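You operate a simulated robot arm through the tools that you are given. There is no shell and no other tool. Be economical: measure what you need, move in short steps, check, and stop when the job is done.

The job below is to be done with a simulated robot arm. You get a single attempt, and the scene is never put back.

Task
Check the insert plate and swap the insert in the socket that the display names for the yellow one.
Fine: the old one goes in the orange tray beside the insert plate; slide the red bar to FREE, back to HOLD, and check again. Where these are worked on the way, their far stop is far enough and under half their travel is too little: red bar.

The check looks at the end state, three seconds after you hand in, the way a careful person would. Anything else that was tipped, shoved, dropped, spilled or broken makes it a failure.

Robot
A 7-joint arm with a two-finger parallel gripper, fixed in place. Base frame: the origin is at the foot of the arm, x ahead of it, y to its left, z up; the work surface is at about z = 0.82. Units: m, rad, N and s.
With the tool pointing down near the work surface it reaches from about 0.3 to 0.7 m from the base axis. Its first joint turns from -1.152 to 1.152 rad. Payload 1.57 kg.
The TCP is the grasp point between the finger pads, 0.03 m short of the fingertips. In the tool frame z runs along the fingers and y along their closing line. The gripper opens to 0.11 m. The fingers are 0.024 m wide and 0.012 m thick; the gripper's body (0.048 by 0.112 m) begins 0.078 m behind the TCP.
Orientation is that of the tool frame in the base frame, as a unit quaternion [x, y, z, w]. With the fingers straight down and closing along the base's y, the tool's x points along the base's -x, its y along +y and its z along -z.

Tools
- The arm moves only by the tool move_arm. Its argument "increments" is a list of rows, each an object of numbers (a shift or turn left out is 0, a gripper value left out holds the last): "tx", "ty", "tz": the shift along the base's x, y, z in cm; "wx", "wy", "wz": the turn, a rotation vector about the base's x, y, z in rad; "fingers": the finger opening in cm, from 0 to 11. In form: [{"tx": .., "ty": .., "tz": .., "wx": .., "wy": .., "wz": .., "fingers": ..}, ...]. A call has 1 to 12 rows; each row shifts and turns the commanded pose from where the row before left it. Each row takes 0.2 s and may step no farther than 0.05 m and 0.15 rad from the row before; otherwise, or with a gripper value out of range, the whole call is refused. Where a pose cannot be reached the arm comes as near as it can. A force on the tool above 70 N (or 10 N above the force at the start of the call, whichever is more), or a blocked arm, ends the call early, and 0.2 s more pass. Each finger travels about 0.108 m/s and halts on what it meets, pressing with about 35 N; the grip force reading is that of the motor and also rises with nothing between the fingers. The clock runs only during rows and for 0.2 s after the last one: add rows that do not move to give the fingers time. The reply holds the time, the measured pose of the TCP, the force on the tool along the base axes, the opening and the grip force, in the units named above and with some noise, with the torque about the TCP (base axes, N m) and any sound that the robot's microphone picked up.
- Cameras (640 x 400 px; columns grow to the right, rows downward): "scene" is fixed at [0.1655, -0.3965, 1.3999]; the picture's right is [0.76, -0.66, 0.00], its down [-0.41, -0.47, -0.78] and it looks along [0.51, 0.59, -0.62] (base axes); focal length 340 px, centre (320, 200). "wrist" rides on the gripper at [0.07, 0.016, -0.141] in the tool frame; the picture's right is [-0.23, 0.97, 0.00], its down [-0.86, -0.20, -0.48] and it looks along [-0.47, -0.11, 0.88] (tool axes); focal length 222 px, centre (320, 200). There is no depth. A picture from a camera that has moved, and an enlarged one, comes with that camera's place and axes in the base frame and with its lens.
- snapshot(camera): a new picture of that camera. The clock stands still meanwhile.
- enlarge(camera, box): a new picture of the part [left, top, right, bottom] of that camera's present view, enlarged. The clock stands still meanwhile.
- close_job(): hands the job in; it is judged then, once.

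Go step by step. Nothing tells you positions but the pictures and the camera data: compare them with the known pose of the tool, close in by small moves and look again before you grip or let go. The budget is 120 turns and 84 pictures, counting those below and the enlarged ones. Unless the task says otherwise, let go and move clear before handing in, and close with one line.

The tools are called after ">>>" as a command line: name --argument value ..., lists and objects as JSON in quotes. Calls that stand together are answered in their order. move_arm: Moves the arm, as the interface text tells. Its arguments: {"type":"object","properties":{"increments":{"type":"array","items":{"type":"object","properties":{"tx":{"type":"number"},"ty":{"type":"number"},"tz":{"type":"number"},"wx":{"type":"number"},"wy":{"type":"number"},"wz":{"type":"number"},"fingers":{"type":"number"}}}}},"required":["increments"]} The other tools are called the same way: snapshot (camera) takes a picture; enlarge (camera, box) takes an enlarged picture of a part of a camera's view; close_job () hands the job in.

At the start:

```text
t: 0.0
eef_pos: [0.4317, 0.0783, 1.1246]
ee_rot: [0.001, 1.0, 0.0, 0.0]
force: [-0.3, -0.1, -0.8]
moment: [0.01, 0.01, 0.0]
finger_gap: 0.1101
grasp_force: 0.1
```

scene: 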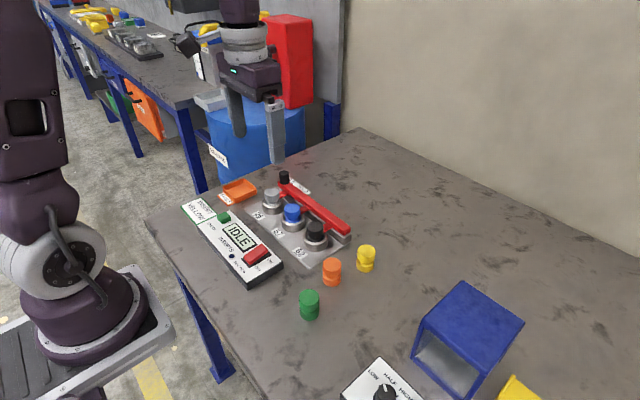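
wrist: 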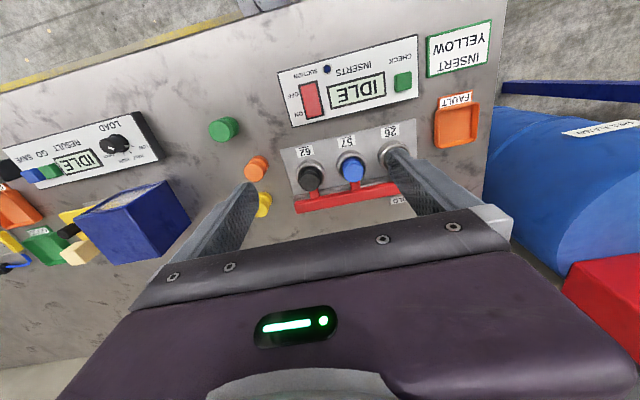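

I see the insert plate with three sockets (26 grey, 57 blue, 62 black), a red bar, a panel with CHECK button, and loose inserts (yellow, orange, green). I'll enlarge to read the details.

>>> enlarge --camera "scene" --box '[170, 160, 390, 300]'

>>> enlarge --camera "wrist" --box '[200, 20, 500, 220]'

```text
2.86 times, centred on (280, 230) of scene
camera zoom: at [0.1655, -0.3965, 1.3999], right [0.76, -0.66, 0.0], down [-0.41, -0.47, -0.78], along [0.51, 0.59, -0.62], focal length 972 px, centre (434, 114)
```

zoom: 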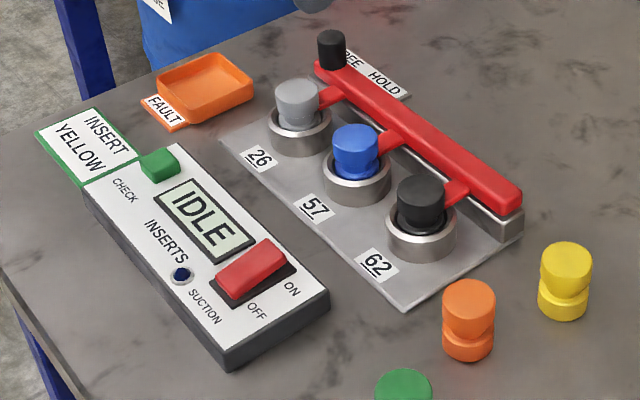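

```text
2.00 times, centred on (350, 120) of wrist
camera zoom: at [0.3615, 0.0941, 1.2653], right [0.23, 0.97, 0.0], down [0.85, -0.2, 0.48], along [0.47, -0.11, -0.88], focal length 444 px, centre (260, 360)
```

zoom: 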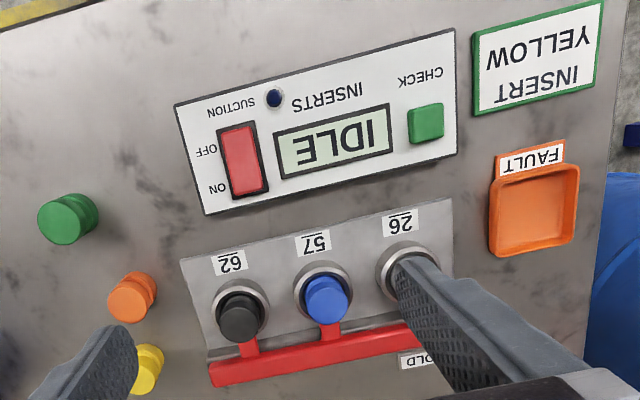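

The sockets lie roughly along y at x≈0.52 (26 at y≈0.205, 57 at y≈0.12, 62 at y≈0.037), with the CHECK button near (0.394, 0.22, 0.86). I'll go above CHECK with the fingers closed and look.

>>> move_arm --increments '[{"tx": -0.8, "ty": 3.5, "tz": -2, "fingers": 0}, {"tx": -0.8, "ty": 3.5, "tz": -3}, {"tx": -1, "ty": 3.5, "tz": -3.5}, {"tx": -1.2, "ty": 3.7, "tz": -4}, {"tz": -3}, {}, {}]'

>>> snapshot --camera "wrist"

>>> enlarge --camera "scene" --box '[170, 130, 390, 270]'

```text
refused: row 3 steps farther than a row can; nothing moved
```

```text
79 pictures are left
camera wrist: at [0.3615, 0.0941, 1.2653], right [0.23, 0.97, 0.0], down [0.85, -0.2, 0.48], along [0.47, -0.11, -0.88], focal length 222 px, centre (320, 200)
```

wrist: 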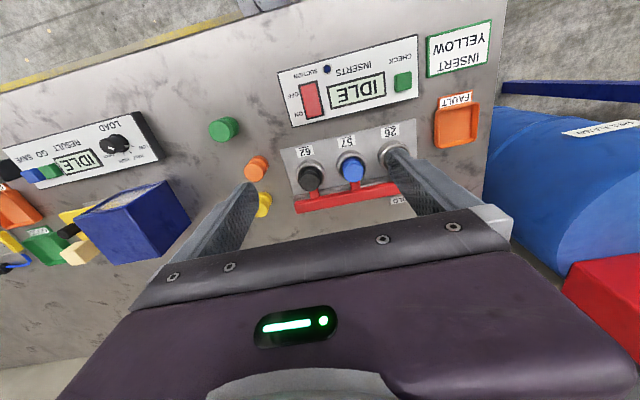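

```text
2.86 times, centred on (280, 200) of scene
camera zoom: at [0.1655, -0.3965, 1.3999], right [0.76, -0.66, 0.0], down [-0.41, -0.47, -0.78], along [0.51, 0.59, -0.62], focal length 972 px, centre (434, 200)
```

zoom: 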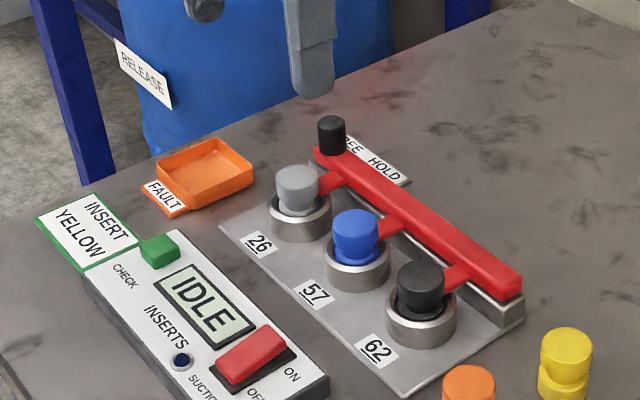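

The step was too long; I repeat it with shorter rows.

>>> move_arm --increments '[{"tx": -0.6, "ty": 2.4, "tz": -2.5, "fingers": 0}, {"tx": -0.6, "ty": 2.4, "tz": -2.5}, {"tx": -0.6, "ty": 2.4, "tz": -2.5}, {"tx": -0.6, "ty": 2.4, "tz": -2.5}, {"tx": -0.7, "ty": 2.4, "tz": -2.5}, {"tx": -0.7, "ty": 2.2, "tz": -2.5}, {"tz": -1.5}, {}, {}]'

>>> snapshot --camera "wrist"

>>> enlarge --camera "scene" --box '[170, 130, 390, 270]'

```text
t: 2.0
eef_pos: [0.3935, 0.2194, 0.9584]
ee_rot: [0.001, 1.0, 0.0, 0.0]
force: [0.3, 0.6, 1.1]
moment: [-0.02, -0.01, 0.02]
finger_gap: 0.0
grasp_force: 21.3
```

```text
77 pictures are left
camera wrist: at [0.3243, 0.2349, 1.099], right [0.23, 0.97, 0.0], down [0.85, -0.2, 0.48], along [0.47, -0.11, -0.88], focal length 222 px, centre (320, 200)
```

wrist: 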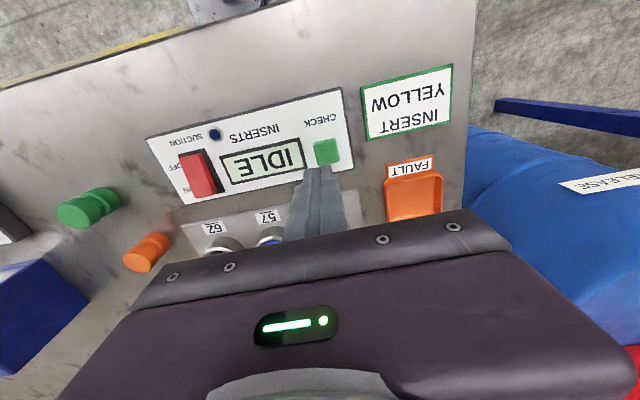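

```text
2.86 times, centred on (280, 200) of scene
camera zoom: at [0.1655, -0.3965, 1.3999], right [0.76, -0.66, 0.0], down [-0.41, -0.47, -0.78], along [0.51, 0.59, -0.62], focal length 972 px, centre (434, 200)
```

zoom: 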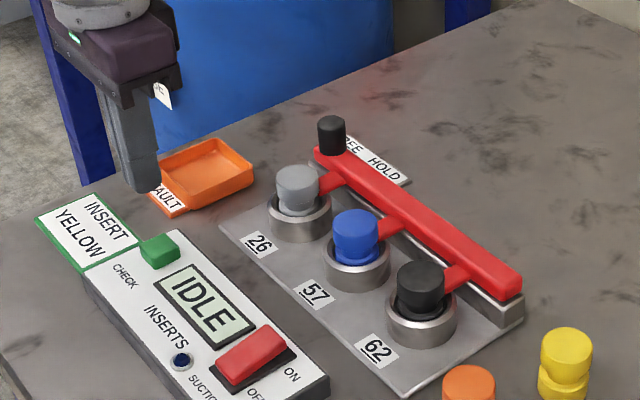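

The button is at about (0.395, 0.225, 0.86). I'll go down onto it and press slowly.

>>> move_arm --increments '[{"tx": 0.2, "ty": 0.6, "tz": -2}, {"tz": -3}, {"tz": -1}, {"tz": -0.4}, {"tz": -0.4}, {"tz": -0.3}, {"tz": -0.3}, {"tz": -0.3}, {"tz": -0.3}]'

>>> enlarge --camera "scene" --box '[170, 130, 390, 270]'

```text
t: 4.0
eef_pos: [0.3948, 0.2258, 0.8793]
ee_rot: [0.0, 1.0, 0.0, 0.001]
force: [1.6, -7.1, 28.5]
moment: [-0.2, -0.01, -0.05]
finger_gap: 0.0002
grasp_force: 21.2
heard: click
```

```text
2.86 times, centred on (280, 200) of scene
camera zoom: at [0.1652, -0.3969, 1.3998], right [0.76, -0.66, 0.0], down [-0.41, -0.47, -0.78], along [0.51, 0.59, -0.62], focal length 972 px, centre (434, 200)
```

zoom: 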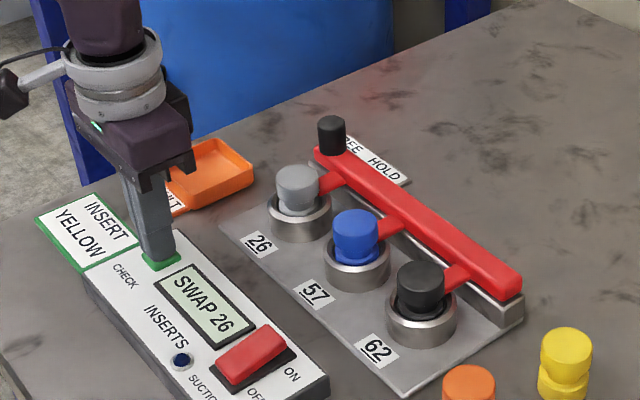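

The display says SWAP 26 (the grey insert). I lift off and look at the bar, the knob and the suction switch from closer.

>>> move_arm --increments '[{"tz": 2}, {"tz": 4}, {"tz": 4, "fingers": 11}, {"tx": 2, "ty": -1, "tz": 4}, {"tx": 2, "ty": -2, "tz": 2}, {}, {}]'

>>> snapshot --camera "wrist"

>>> enlarge --camera "scene" --box '[250, 160, 350, 224]'

>>> enlarge --camera "scene" --box '[200, 210, 300, 274]'

```text
t: 5.6
eef_pos: [0.432, 0.1945, 1.0363]
ee_rot: [0.0, 1.0, -0.001, 0.0]
force: [0.9, -0.5, 0.9]
moment: [-0.02, 0.01, 0.02]
finger_gap: 0.1102
grasp_force: 0.0
```

```text
74 pictures are left
camera wrist: at [0.3638, 0.2119, 1.1781], right [0.23, 0.97, 0.0], down [0.85, -0.2, 0.48], along [0.47, -0.11, -0.88], focal length 222 px, centre (320, 200)
```

wrist: 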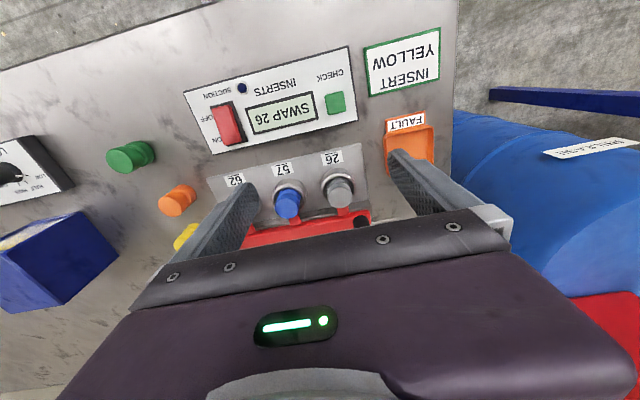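

```text
6.25 times, centred on (300, 192) of scene
camera zoom: at [0.1655, -0.3966, 1.3999], right [0.76, -0.66, 0.0], down [-0.41, -0.47, -0.78], along [0.51, 0.59, -0.62], focal length 2127 px, centre (445, 250)
```

zoom: 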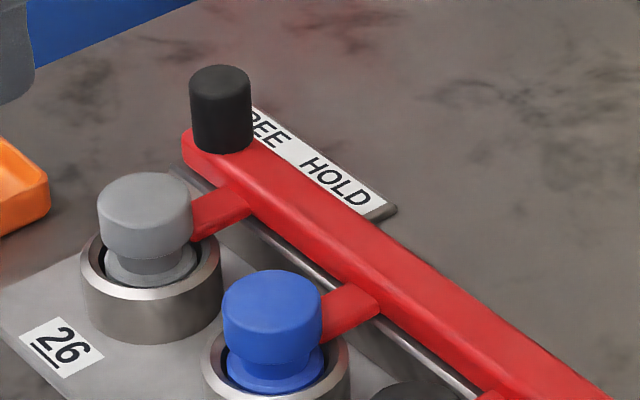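

```text
6.25 times, centred on (250, 242) of scene
camera zoom: at [0.1655, -0.3966, 1.3999], right [0.76, -0.66, 0.0], down [-0.41, -0.47, -0.78], along [0.51, 0.59, -0.62], focal length 2127 px, centre (758, -62)
```

zoom: 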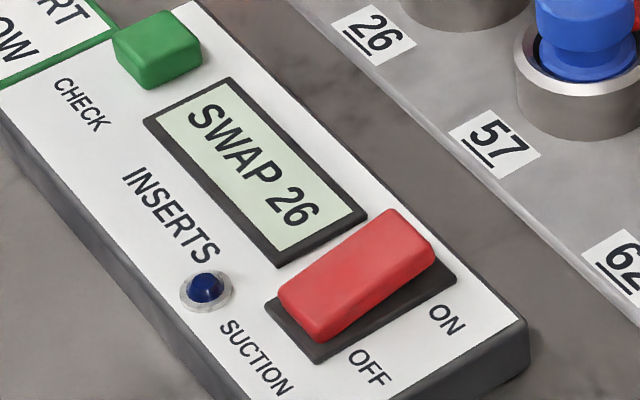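

Suction is OFF (lamp dark, OFF side pressed). The bar's knob at about (0.575, 0.231) sits level with HOLD, and FREE is about 5 cm toward +y. I'll hover above the knob with the fingers partly open.

>>> move_arm --increments '[{"tx": 3.5, "ty": 0.9, "tz": -0.5, "fingers": 6.5}, {"tx": 3.5, "ty": 0.9, "tz": -0.5}, {"tx": 3.5, "ty": 0.9, "tz": -1}, {"tx": 3.5, "ty": 0.9, "tz": -1}, {"tz": -2}, {}]'

>>> snapshot --camera "wrist"

>>> enlarge --camera "scene" --box '[220, 120, 380, 220]'

```text
t: 7.0
eef_pos: [0.5741, 0.2322, 0.9893]
ee_rot: [0.001, 1.0, -0.001, 0.0]
force: [0.1, 1.2, 0.4]
moment: [-0.02, -0.02, 0.01]
finger_gap: 0.0648
grasp_force: 0.0
```

```text
71 pictures are left
camera wrist: at [0.5045, 0.2496, 1.1299], right [0.23, 0.97, 0.0], down [0.85, -0.2, 0.48], along [0.47, -0.11, -0.88], focal length 222 px, centre (320, 200)
```

wrist: 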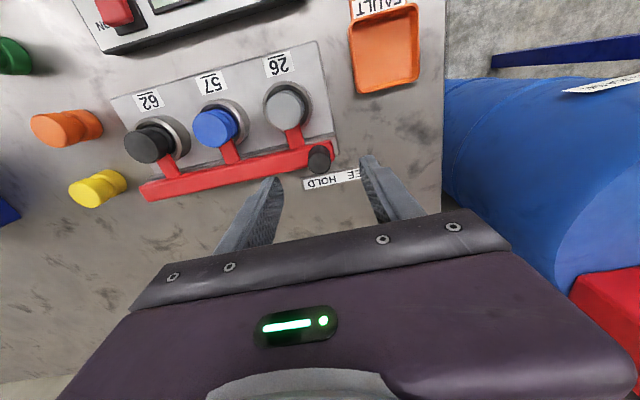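

```text
4.00 times, centred on (300, 170) of scene
camera zoom: at [0.1655, -0.3965, 1.3999], right [0.76, -0.66, 0.0], down [-0.41, -0.47, -0.78], along [0.51, 0.59, -0.62], focal length 1361 px, centre (400, 320)
```

zoom: 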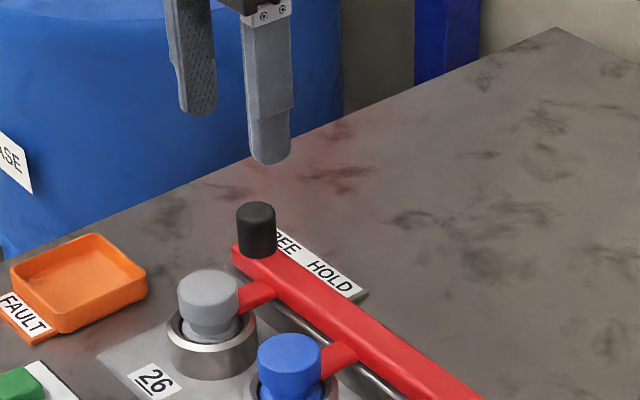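

The knob is centred under the gripper at (0.574, 0.232), top z≈0.90, base z≈0.872. I'll go down until the tips are near z=0.88 and grip.

>>> move_arm --increments '[{"tz": -3}, {"tz": -3}, {"tz": -1}, {"tz": -0.9}, {}, {"fingers": 2}, {}, {}]'

>>> snapshot --camera "wrist"

>>> enlarge --camera "scene" --box '[220, 120, 380, 220]'

```text
t: 8.8
eef_pos: [0.5748, 0.2317, 0.9075]
ee_rot: [0.001, 1.0, 0.0, 0.0]
force: [0.7, -2.4, -4.2]
moment: [0.36, 0.0, -0.01]
finger_gap: 0.0255
grasp_force: 37.1
```

```text
69 pictures are left
camera wrist: at [0.5055, 0.2494, 1.0499], right [0.23, 0.97, 0.0], down [0.85, -0.2, 0.48], along [0.47, -0.11, -0.88], focal length 222 px, centre (320, 200)
```

wrist: 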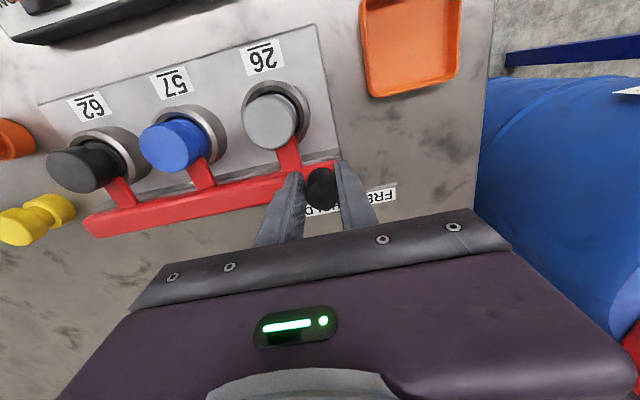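

```text
4.00 times, centred on (300, 170) of scene
camera zoom: at [0.1656, -0.3966, 1.3999], right [0.76, -0.66, 0.0], down [-0.41, -0.47, -0.78], along [0.51, 0.59, -0.62], focal length 1361 px, centre (400, 320)
```

zoom: 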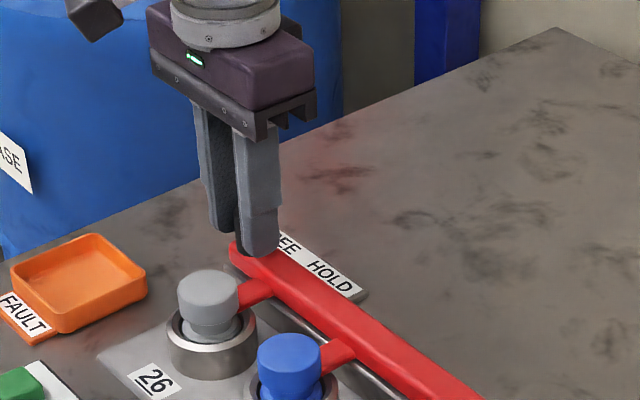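

The knob is gripped. I'll slide it toward FREE (+y).

>>> move_arm --increments '[{"ty": 0.7}, {"ty": 0.7}, {"ty": 0.7}, {"ty": 0.7}, {"ty": 0.7}, {}]'

>>> enlarge --camera "scene" --box '[220, 120, 380, 220]'

```text
t: 10.2
eef_pos: [0.5754, 0.2659, 0.9093]
ee_rot: [0.0, 1.0, 0.0, -0.001]
force: [12.1, 0.3, -30.6]
moment: [0.42, -0.07, 0.01]
finger_gap: 0.0253
grasp_force: 36.9
```

```text
4.00 times, centred on (300, 170) of scene
camera zoom: at [0.1664, -0.3963, 1.3998], right [0.76, -0.66, 0.0], down [-0.41, -0.47, -0.78], along [0.51, 0.59, -0.62], focal length 1361 px, centre (400, 320)
```

zoom: 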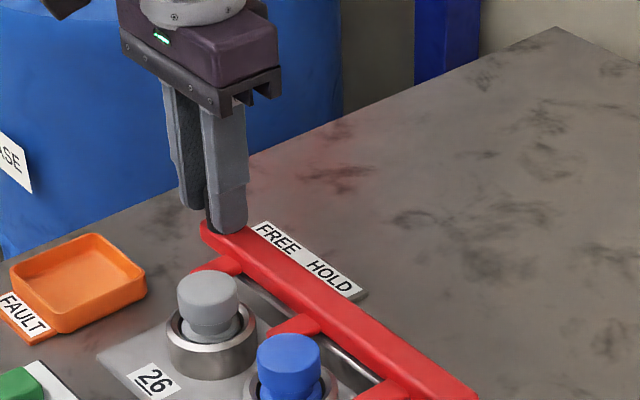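

The bar is moving with the knob. I continue toward the stop.

>>> move_arm --increments '[{"ty": 0.4, "tz": -0.2, "tx": 0.1}, {"ty": 0.4}, {"ty": 0.4}, {"ty": 0.4}, {"ty": 0.4}, {"ty": 0.4}, {}]'

>>> enlarge --camera "scene" --box '[220, 120, 380, 220]'

```text
t: 11.8
eef_pos: [0.5769, 0.2867, 0.907]
ee_rot: [0.001, 1.0, -0.003, 0.001]
force: [4.0, -38.8, -0.1]
moment: [-0.51, 0.18, -0.11]
finger_gap: 0.0543
grasp_force: 19.5
```

```text
4.00 times, centred on (300, 170) of scene
camera zoom: at [0.1656, -0.3975, 1.3996], right [0.76, -0.66, 0.0], down [-0.41, -0.47, -0.78], along [0.51, 0.59, -0.62], focal length 1361 px, centre (400, 320)
```

zoom: 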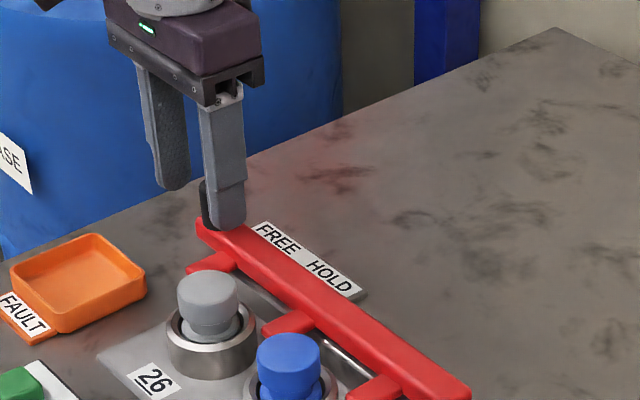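

The bar hit its FREE stop (the finger was forced open at about 4 cm of travel). I re-centre, open and lift clear.

>>> move_arm --increments '[{"ty": -0.7}, {"ty": -0.7, "fingers": 6}, {}, {}, {"tz": 2}, {"tz": 4}, {"tz": 3}, {}]'

>>> snapshot --camera "wrist"

>>> enlarge --camera "scene" --box '[220, 140, 380, 240]'

```text
t: 13.6
eef_pos: [0.5756, 0.2773, 0.9972]
ee_rot: [0.002, 1.0, 0.001, 0.0]
force: [0.2, -0.1, -0.5]
moment: [0.01, 0.0, 0.05]
finger_gap: 0.0601
grasp_force: 0.0
```

```text
65 pictures are left
camera wrist: at [0.507, 0.295, 1.1377], right [0.23, 0.97, 0.0], down [0.85, -0.2, 0.48], along [0.47, -0.11, -0.88], focal length 222 px, centre (320, 200)
```

wrist: 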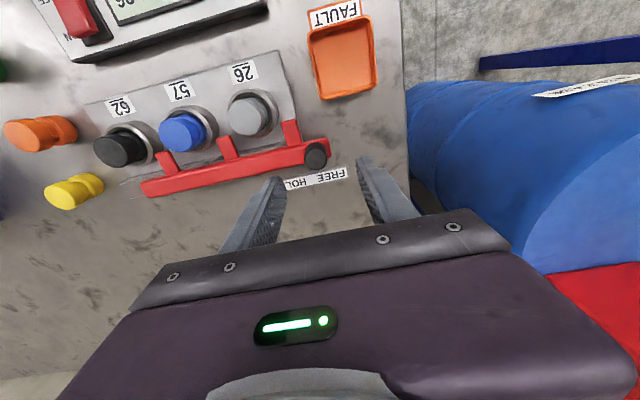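

```text
4.00 times, centred on (300, 190) of scene
camera zoom: at [0.1655, -0.3965, 1.3999], right [0.76, -0.66, 0.0], down [-0.41, -0.47, -0.78], along [0.51, 0.59, -0.62], focal length 1361 px, centre (400, 240)
```

zoom: 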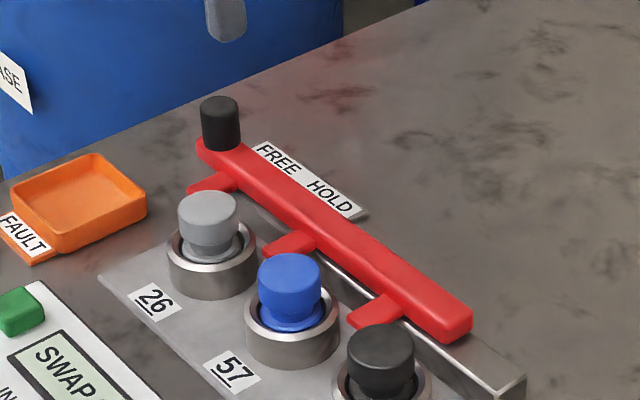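

The bar is at FREE and the prongs are off the inserts. Now I hover above the grey insert in socket 26.

>>> move_arm --increments '[{"tx": -2.8, "ty": -3.4, "fingers": 5.6}, {"tx": -2.8, "ty": -3.4}, {"tz": -2}, {}]'

>>> snapshot --camera "wrist"

>>> enlarge --camera "scene" --box '[220, 140, 380, 240]'

```text
t: 14.6
eef_pos: [0.5182, 0.2068, 0.9747]
ee_rot: [0.0, 1.0, 0.001, 0.0]
force: [-0.1, 0.1, -0.2]
moment: [-0.01, -0.04, -0.01]
finger_gap: 0.056
grasp_force: 0.0
```

```text
63 pictures are left
camera wrist: at [0.4503, 0.2235, 1.1171], right [0.23, 0.97, 0.0], down [0.85, -0.2, 0.48], along [0.47, -0.11, -0.88], focal length 222 px, centre (320, 200)
```

wrist: 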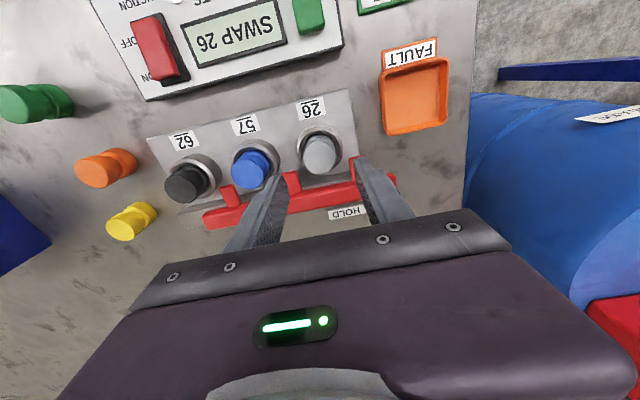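

```text
4.00 times, centred on (300, 190) of scene
camera zoom: at [0.1655, -0.3966, 1.3999], right [0.76, -0.66, 0.0], down [-0.41, -0.47, -0.78], along [0.51, 0.59, -0.62], focal length 1361 px, centre (400, 240)
```

zoom: 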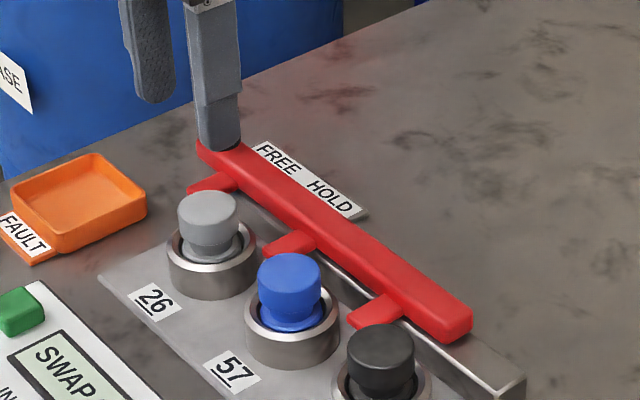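

The grey insert is centred at about (0.520, 0.208). I descend and grip its head.

>>> move_arm --increments '[{"tx": 0.1, "ty": 0.1, "tz": -3}, {"tz": -3}, {"tz": -1.5}, {"tz": -1}, {}]'

>>> snapshot --camera "wrist"

>>> enlarge --camera "scene" --box '[220, 140, 380, 240]'

```text
t: 15.8
eef_pos: [0.5208, 0.2097, 0.891]
ee_rot: [0.0, 1.0, 0.0, 0.0]
force: [-0.7, 1.3, -1.3]
moment: [-0.02, -0.02, 0.0]
finger_gap: 0.0561
grasp_force: 0.0
```

```text
61 pictures are left
camera wrist: at [0.4522, 0.2259, 1.0329], right [0.23, 0.97, 0.0], down [0.85, -0.2, 0.48], along [0.47, -0.11, -0.88], focal length 222 px, centre (320, 200)
```

wrist: 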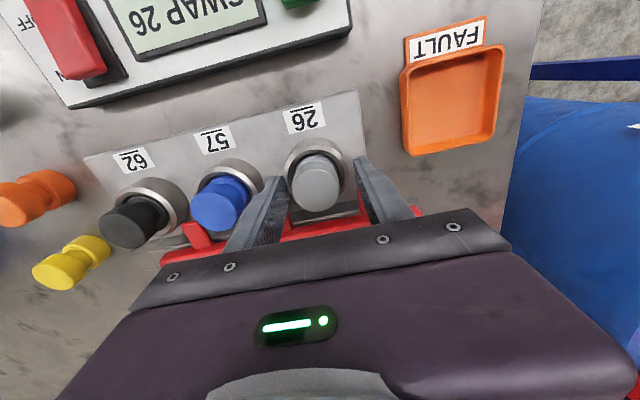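

```text
4.00 times, centred on (300, 190) of scene
camera zoom: at [0.1655, -0.3965, 1.3999], right [0.76, -0.66, 0.0], down [-0.41, -0.47, -0.78], along [0.51, 0.59, -0.62], focal length 1361 px, centre (400, 240)
```

zoom: 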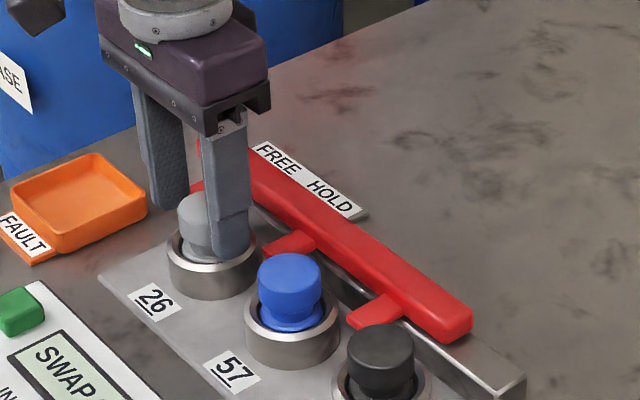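

The fingers straddle the grey head with room on both sides. I grip and lift straight up.

>>> move_arm --increments '[{"fingers": 2.5}, {}, {}, {"tz": 1}, {"tz": 1}, {"tz": 2}, {"tz": 3}, {"tz": 3}, {}]'

>>> snapshot --camera "wrist"

>>> enlarge --camera "scene" --box '[200, 120, 360, 220]'

```text
t: 17.8
eef_pos: [0.5191, 0.2099, 0.9923]
ee_rot: [0.0, 1.0, -0.001, 0.0]
force: [-0.2, -1.2, -0.8]
moment: [0.02, 0.01, 0.02]
finger_gap: 0.0366
grasp_force: 35.4
```

```text
59 pictures are left
camera wrist: at [0.449, 0.2263, 1.1336], right [0.23, 0.97, 0.0], down [0.85, -0.2, 0.48], along [0.47, -0.11, -0.88], focal length 222 px, centre (320, 200)
```

wrist: 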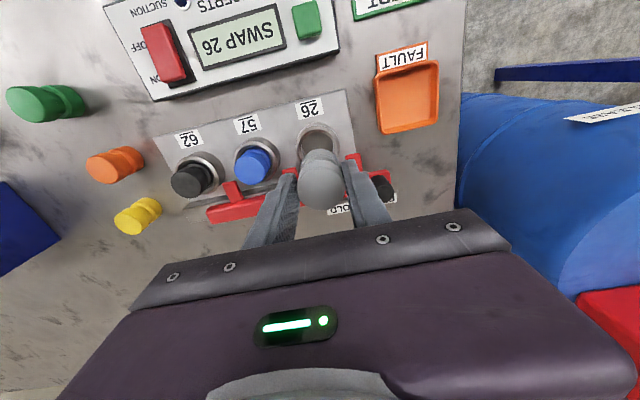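

```text
4.00 times, centred on (280, 170) of scene
camera zoom: at [0.1655, -0.3965, 1.3999], right [0.76, -0.66, 0.0], down [-0.41, -0.47, -0.78], along [0.51, 0.59, -0.62], focal length 1361 px, centre (480, 320)
```

zoom: 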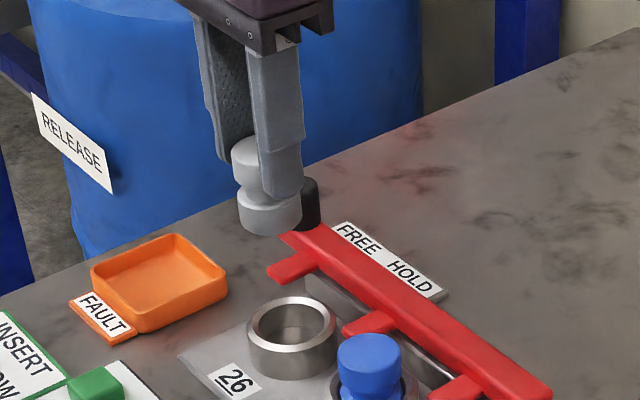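

The grey insert is out. The tray's centre is at about (0.495, 0.329); I carry the insert over it and lower it partway.

>>> move_arm --increments '[{"tx": -0.8, "ty": 4}, {"tx": -0.8, "ty": 4}, {"tx": -0.8, "ty": 3.9}, {"tz": -3}, {"tz": -2}, {}]'

>>> snapshot --camera "wrist"

>>> enlarge --camera "scene" --box '[180, 120, 340, 220]'

```text
t: 19.2
eef_pos: [0.495, 0.3292, 0.9414]
ee_rot: [0.002, 1.0, 0.001, 0.0]
force: [0.3, 0.2, -0.5]
moment: [0.0, -0.02, 0.01]
finger_gap: 0.0365
grasp_force: 34.5
```

```text
57 pictures are left
camera wrist: at [0.4256, 0.3459, 1.083], right [0.23, 0.97, 0.0], down [0.85, -0.2, 0.48], along [0.47, -0.11, -0.88], focal length 222 px, centre (320, 200)
```

wrist: 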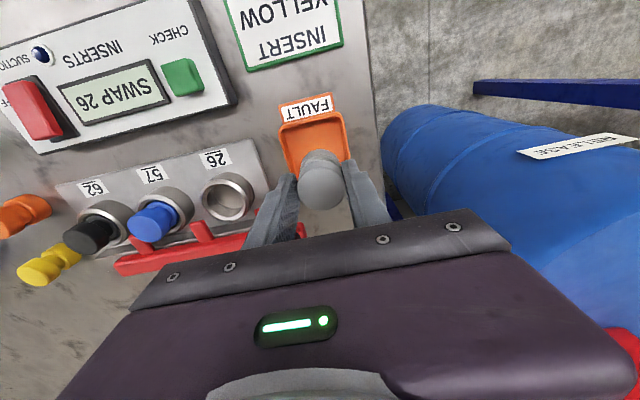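

```text
4.00 times, centred on (260, 170) of scene
camera zoom: at [0.1655, -0.3965, 1.3999], right [0.76, -0.66, 0.0], down [-0.41, -0.47, -0.78], along [0.51, 0.59, -0.62], focal length 1361 px, centre (560, 320)
```

zoom: 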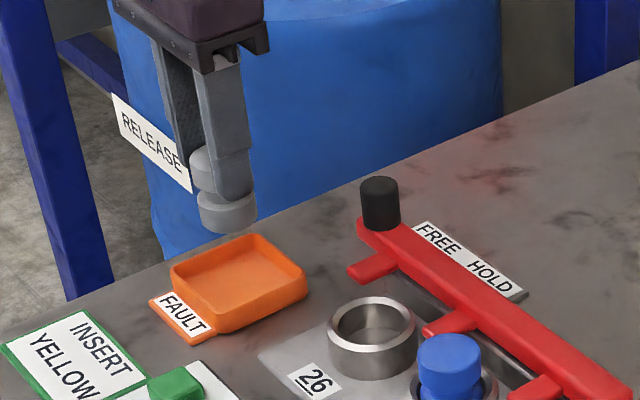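

The insert's bottom is about 5 cm above the tray floor. I lower it gently until contact.

>>> move_arm --increments '[{"tz": -2}, {"tz": -2}, {"tz": -0.3}, {"tz": -0.3}, {"tz": -0.2}, {"tz": -0.2}, {}]'

>>> enlarge --camera "scene" --box '[180, 120, 340, 220]'

```text
t: 20.8
eef_pos: [0.497, 0.327, 0.8931]
ee_rot: [0.0, 1.0, 0.0, 0.0]
force: [-0.5, 0.1, -0.1]
moment: [0.0, 0.01, 0.01]
finger_gap: 0.0369
grasp_force: 35.0
```

```text
4.00 times, centred on (260, 170) of scene
camera zoom: at [0.1655, -0.3965, 1.3999], right [0.76, -0.66, 0.0], down [-0.41, -0.47, -0.78], along [0.51, 0.59, -0.62], focal length 1361 px, centre (560, 320)
```

zoom: 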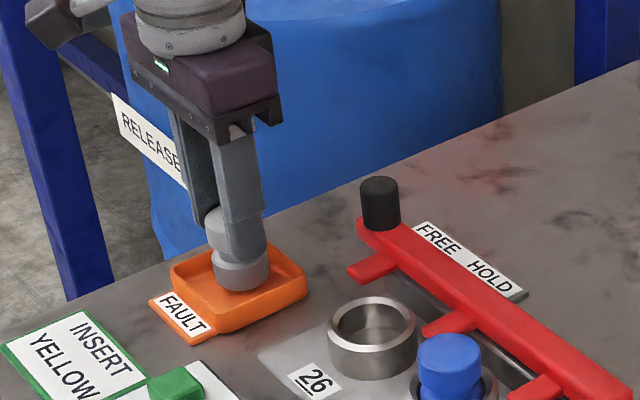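

>>> move_arm --increments '[{"tz": -0.2}, {"tz": -0.2}, {"tz": -0.2}, {"tz": -0.2}, {}]'

```text
t: 22.0
eef_pos: [0.4991, 0.3279, 0.8852]
ee_rot: [0.0, 1.0, 0.0, 0.001]
force: [-1.2, -2.1, 14.8]
moment: [-0.05, 0.06, 0.01]
finger_gap: 0.0364
grasp_force: 34.9
```

Contact with the tray floor. I ease off a little, open and rise.

>>> move_arm --increments '[{"tz": 0.1}, {"fingers": 5.6}, {}, {"tz": 2}, {"tz": 4}, {"tz": 4}, {}]'

>>> enlarge --camera "scene" --box '[180, 120, 340, 220]'

>>> enlarge --camera "scene" --box '[280, 220, 440, 320]'

```text
t: 23.6
eef_pos: [0.4969, 0.3286, 0.9847]
ee_rot: [0.001, 1.0, 0.0, 0.0]
force: [-0.3, 0.5, -0.2]
moment: [0.03, 0.01, 0.0]
finger_gap: 0.0561
grasp_force: 0.1
```

```text
4.00 times, centred on (260, 170) of scene
camera zoom: at [0.1655, -0.3966, 1.3999], right [0.76, -0.66, 0.0], down [-0.41, -0.47, -0.78], along [0.51, 0.59, -0.62], focal length 1361 px, centre (560, 320)
```

zoom: 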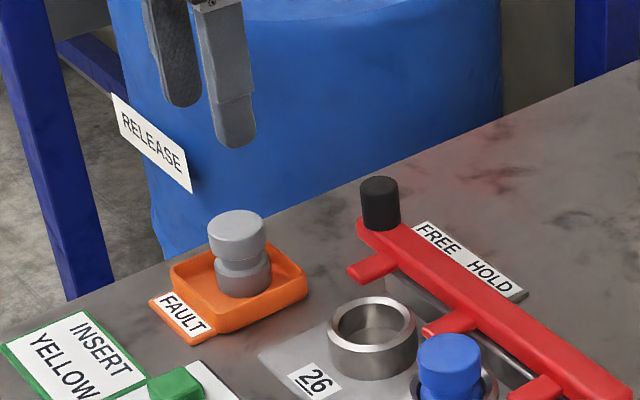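

```text
4.00 times, centred on (360, 270) of scene
camera zoom: at [0.1655, -0.3966, 1.3999], right [0.76, -0.66, 0.0], down [-0.41, -0.47, -0.78], along [0.51, 0.59, -0.62], focal length 1361 px, centre (160, -80)
```

zoom: 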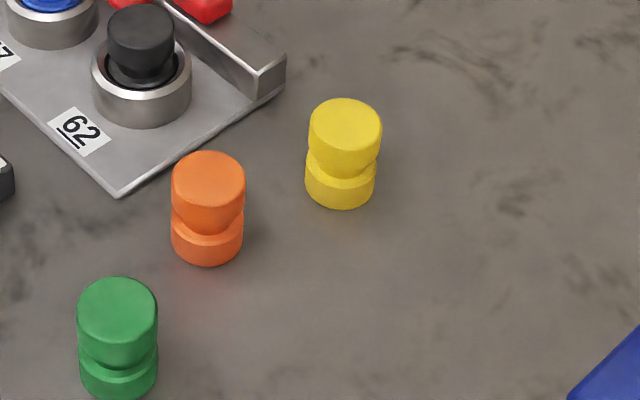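

The grey insert stands in the tray. Next I travel to the yellow insert near (0.56, -0.088).

>>> move_arm --increments '[{"tx": 0.7, "ty": -4.5, "tz": 1}, {"tx": 0.7, "ty": -4.6, "tz": 1}, {"tx": 0.7, "ty": -4.6}, {"tx": 0.7, "ty": -4.6}, {"tx": 0.7, "ty": -4.6}, {"tx": 0.7, "ty": -4.6}, {"tx": 0.7, "ty": -4.6}, {"tx": 0.7, "ty": -4.6}, {"tx": 0.7, "ty": -4.6, "tz": -1}, {}]'

>>> snapshot --camera "wrist"

>>> enlarge --camera "scene" --box '[280, 180, 440, 280]'

```text
t: 25.8
eef_pos: [0.557, -0.0837, 0.9951]
ee_rot: [0.0, 1.0, 0.0, 0.0]
force: [0.4, 0.1, 0.0]
moment: [0.04, -0.02, -0.01]
finger_gap: 0.0562
grasp_force: 0.1
```

```text
52 pictures are left
camera wrist: at [0.4879, -0.067, 1.1368], right [0.23, 0.97, 0.0], down [0.85, -0.2, 0.48], along [0.47, -0.11, -0.88], focal length 222 px, centre (320, 200)
```

wrist: 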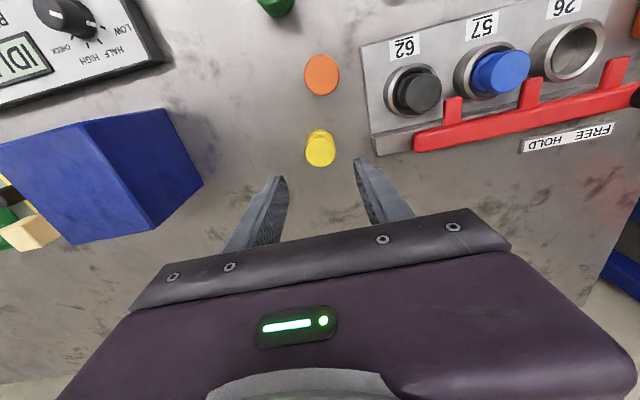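

```text
4.00 times, centred on (360, 230) of scene
camera zoom: at [0.1655, -0.3966, 1.3999], right [0.76, -0.66, 0.0], down [-0.41, -0.47, -0.78], along [0.51, 0.59, -0.62], focal length 1361 px, centre (160, 80)
```

zoom: 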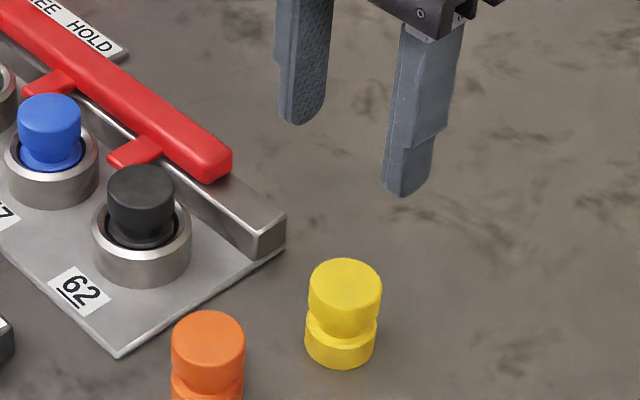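

The yellow insert is centred at about (0.561, -0.084). I descend, matching the grip height used for the grey one.

>>> move_arm --increments '[{"tx": 0.4, "ty": 0, "tz": -3}, {"tz": -3}, {"tz": -3}, {"tz": -1.5}, {"tz": -0.6}, {}]'

>>> snapshot --camera "wrist"

>>> enlarge --camera "scene" --box '[280, 180, 440, 280]'

```text
t: 27.2
eef_pos: [0.5631, -0.0846, 0.8863]
ee_rot: [0.001, 1.0, 0.0, -0.001]
force: [0.5, 0.0, -0.1]
moment: [0.0, 0.0, -0.02]
finger_gap: 0.0562
grasp_force: 0.1
```

```text
50 pictures are left
camera wrist: at [0.4932, -0.0673, 1.0273], right [0.23, 0.97, 0.0], down [0.85, -0.2, 0.48], along [0.47, -0.11, -0.88], focal length 222 px, centre (320, 200)
```

wrist: 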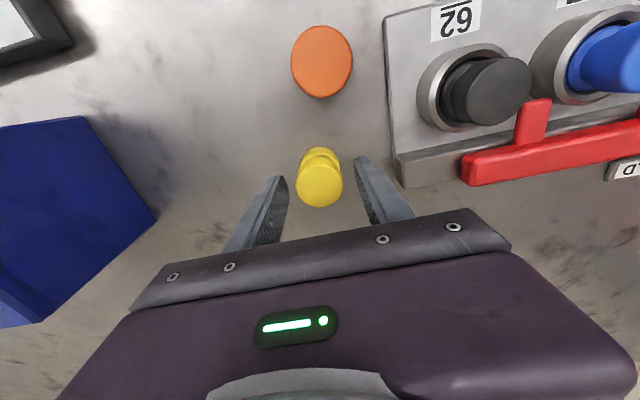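

```text
4.00 times, centred on (360, 230) of scene
camera zoom: at [0.1655, -0.3965, 1.3999], right [0.76, -0.66, 0.0], down [-0.41, -0.47, -0.78], along [0.51, 0.59, -0.62], focal length 1361 px, centre (160, 80)
```

zoom: 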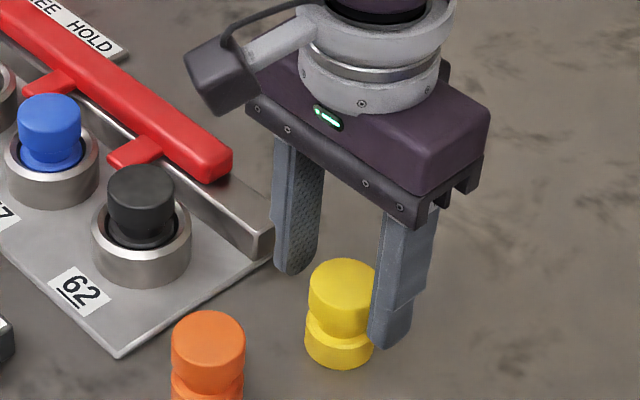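

The yellow insert sits in the grip the same way as the grey one did. I grip and lift.

>>> move_arm --increments '[{"fingers": 2.5}, {}, {}, {"tz": 1}, {"tz": 3}, {"tz": 4}, {"tz": 4}, {}]'

>>> snapshot --camera "wrist"

```text
t: 29.0
eef_pos: [0.5622, -0.0835, 1.0086]
ee_rot: [0.001, 1.0, -0.001, 0.0]
force: [-0.2, -0.3, -0.5]
moment: [0.03, 0.02, 0.05]
finger_gap: 0.0367
grasp_force: 35.1
```

```text
48 pictures are left
camera wrist: at [0.4935, -0.0665, 1.1495], right [0.23, 0.97, 0.0], down [0.85, -0.2, 0.48], along [0.47, -0.11, -0.88], focal length 222 px, centre (320, 200)
```

wrist: 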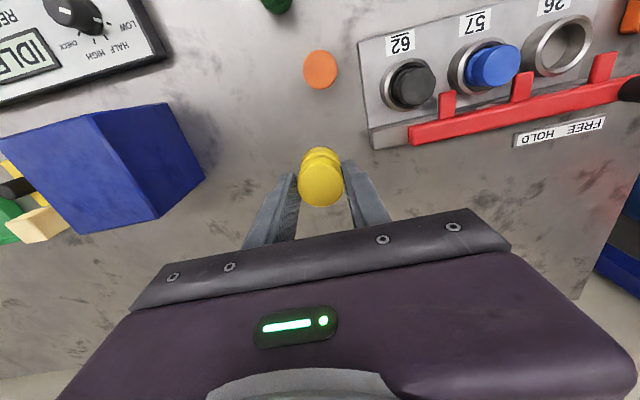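

The yellow insert is held upright. I carry it above socket 26 at (0.520, 0.2095).

>>> move_arm --increments '[{"tx": -0.6, "ty": 4.2}, {"tx": -0.6, "ty": 4.2}, {"tx": -0.6, "ty": 4.2}, {"tx": -0.6, "ty": 4.2}, {"tx": -0.6, "ty": 4.2}, {"tx": -0.6, "ty": 4.2}, {"tx": -0.6, "ty": 4.1}, {"tz": -3}, {"tz": -2}, {}, {}]'

>>> snapshot --camera "wrist"

>>> enlarge --camera "scene" --box '[220, 140, 380, 240]'

```text
t: 31.4
eef_pos: [0.5177, 0.2085, 0.9539]
ee_rot: [0.001, 1.0, 0.0, 0.0]
force: [1.5, -0.2, -0.9]
moment: [0.01, 0.0, -0.02]
finger_gap: 0.0363
grasp_force: 35.1
```

```text
47 pictures are left
camera wrist: at [0.4481, 0.225, 1.0955], right [0.23, 0.97, 0.0], down [0.85, -0.2, 0.48], along [0.47, -0.11, -0.88], focal length 222 px, centre (320, 200)
```

wrist: 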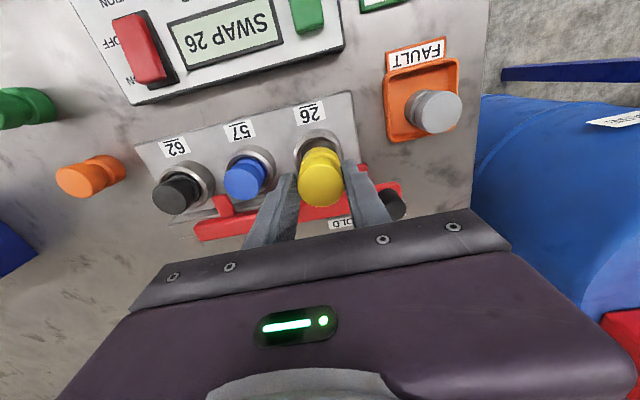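

```text
4.00 times, centred on (300, 190) of scene
camera zoom: at [0.1655, -0.3965, 1.3999], right [0.76, -0.66, 0.0], down [-0.41, -0.47, -0.78], along [0.51, 0.59, -0.62], focal length 1361 px, centre (400, 240)
```

zoom: 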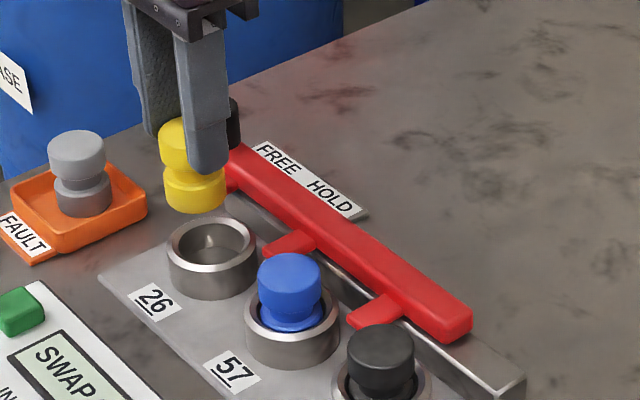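

Alignment matches the pose where the grey one was pulled. I lower slowly into the socket.

>>> move_arm --increments '[{"ty": 0.1, "tz": -2}, {"tz": -1.5}, {"tz": -0.5}, {"tz": -0.4}, {"tz": -0.4}, {"tz": -0.4}, {"tz": -0.3}, {}]'

>>> enlarge --camera "scene" --box '[220, 140, 380, 240]'

```text
t: 33.2
eef_pos: [0.5214, 0.2101, 0.8999]
ee_rot: [0.001, 1.0, 0.0, 0.001]
force: [0.7, -10.3, 31.6]
moment: [-0.03, -0.16, -0.01]
finger_gap: 0.0365
grasp_force: 34.8
```

```text
4.00 times, centred on (300, 190) of scene
camera zoom: at [0.165, -0.397, 1.3998], right [0.76, -0.66, 0.0], down [-0.41, -0.47, -0.78], along [0.51, 0.59, -0.62], focal length 1361 px, centre (400, 240)
```

zoom: 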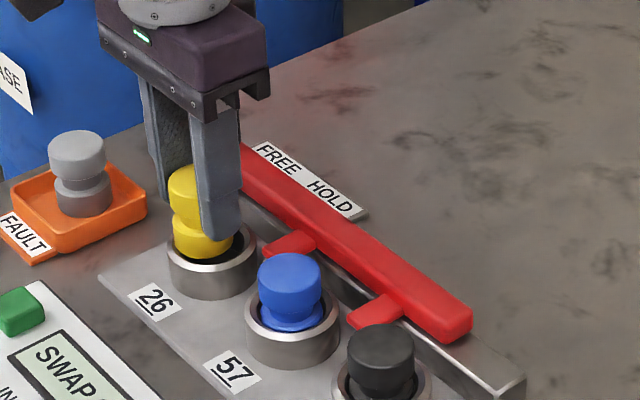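

There's contact early, with a push toward -y; I zoom in to see where it touches.

>>> enlarge --camera "scene" --box '[250, 170, 314, 210]'

>>> enlarge --camera "wrist" --box '[240, 90, 400, 220]'

```text
10.00 times, centred on (282, 190) of scene
camera zoom: at [0.165, -0.397, 1.3998], right [0.76, -0.66, 0.0], down [-0.41, -0.47, -0.78], along [0.51, 0.59, -0.62], focal length 3403 px, centre (700, 300)
```

zoom: 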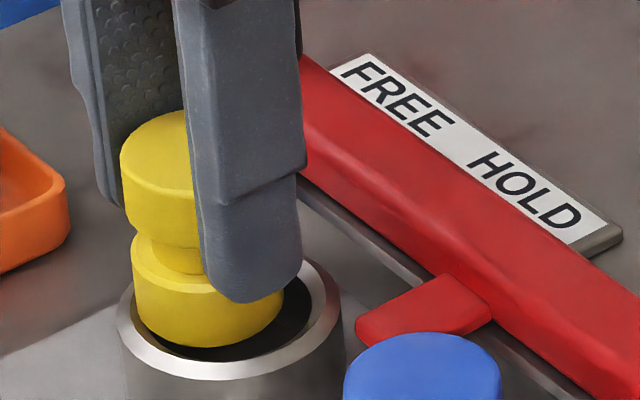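

```text
3.08 times, centred on (320, 155) of wrist
camera zoom: at [0.4524, 0.2259, 1.0419], right [0.23, 0.97, 0.0], down [0.85, -0.2, 0.48], along [0.47, -0.11, -0.88], focal length 684 px, centre (320, 338)
```

zoom: 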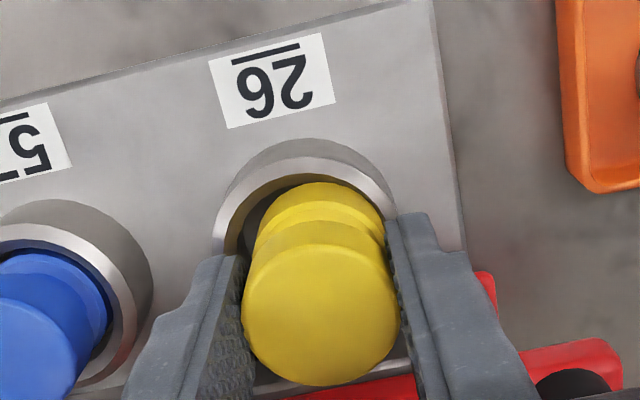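

The yellow insert is resting on the rim (it slid about 1 cm up in the grip), apparently off toward -x/+y. I lift it a little and measure against the ring.

>>> move_arm --increments '[{"tz": 0.7}, {"tz": 1}, {}]'

>>> enlarge --camera "scene" --box '[250, 170, 314, 210]'

>>> enlarge --camera "wrist" --box '[240, 90, 400, 220]'

```text
t: 34.0
eef_pos: [0.5228, 0.209, 0.9167]
ee_rot: [0.0, 1.0, 0.001, 0.0]
force: [0.1, 0.3, 0.1]
moment: [0.03, -0.01, 0.0]
finger_gap: 0.0365
grasp_force: 34.9
```

```text
10.00 times, centred on (282, 190) of scene
camera zoom: at [0.1655, -0.3965, 1.3999], right [0.76, -0.66, 0.0], down [-0.41, -0.47, -0.78], along [0.51, 0.59, -0.62], focal length 3403 px, centre (700, 300)
```

zoom: 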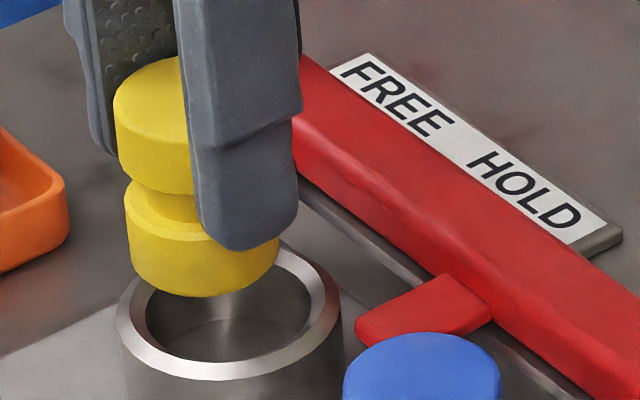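

```text
3.08 times, centred on (320, 155) of wrist
camera zoom: at [0.453, 0.226, 1.0582], right [0.23, 0.97, 0.0], down [0.86, -0.2, 0.48], along [0.47, -0.11, -0.88], focal length 684 px, centre (320, 338)
```

zoom: 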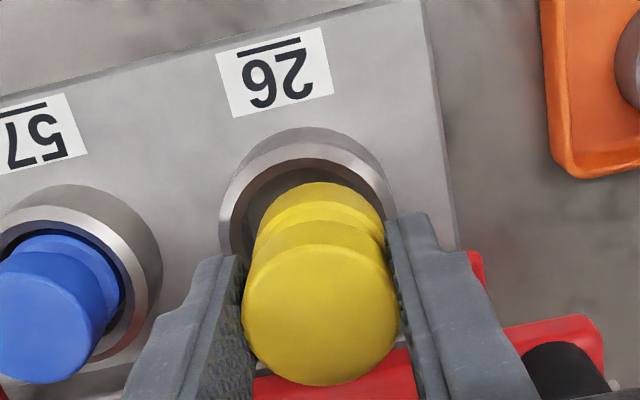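

Comparing both views, the socket centre is about 4.5 mm toward -y and 2 mm toward +x of the insert. I shift by that and look again.

>>> move_arm --increments '[{"tx": 0.2, "ty": -0.45}, {}, {}]'

>>> enlarge --camera "scene" --box '[250, 170, 314, 210]'

>>> enlarge --camera "wrist" --box '[240, 90, 400, 220]'

```text
t: 34.8
eef_pos: [0.5241, 0.2046, 0.9167]
ee_rot: [0.0, 1.0, -0.001, -0.001]
force: [0.1, 0.2, -0.7]
moment: [-0.01, -0.01, 0.01]
finger_gap: 0.0365
grasp_force: 34.9
```

```text
10.00 times, centred on (282, 190) of scene
camera zoom: at [0.1655, -0.3965, 1.3999], right [0.76, -0.66, 0.0], down [-0.41, -0.47, -0.78], along [0.51, 0.59, -0.62], focal length 3403 px, centre (700, 300)
```

zoom: 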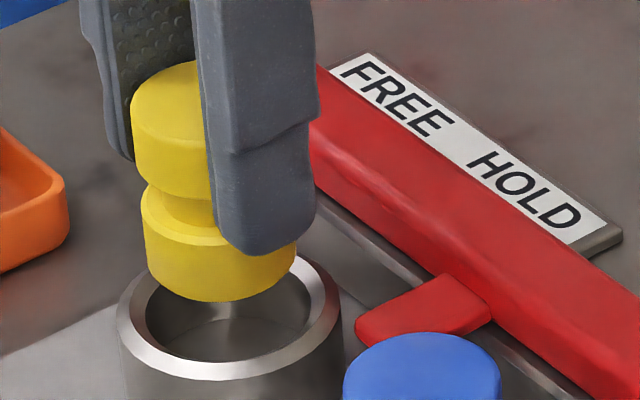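

```text
3.08 times, centred on (320, 155) of wrist
camera zoom: at [0.455, 0.2216, 1.0583], right [0.23, 0.97, 0.0], down [0.85, -0.2, 0.48], along [0.47, -0.11, -0.88], focal length 684 px, centre (320, 338)
```

zoom: 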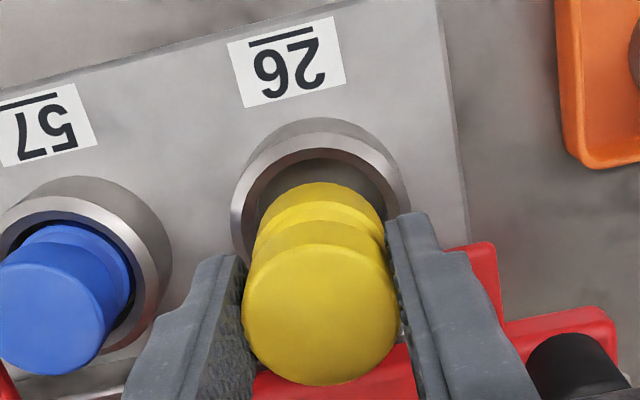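

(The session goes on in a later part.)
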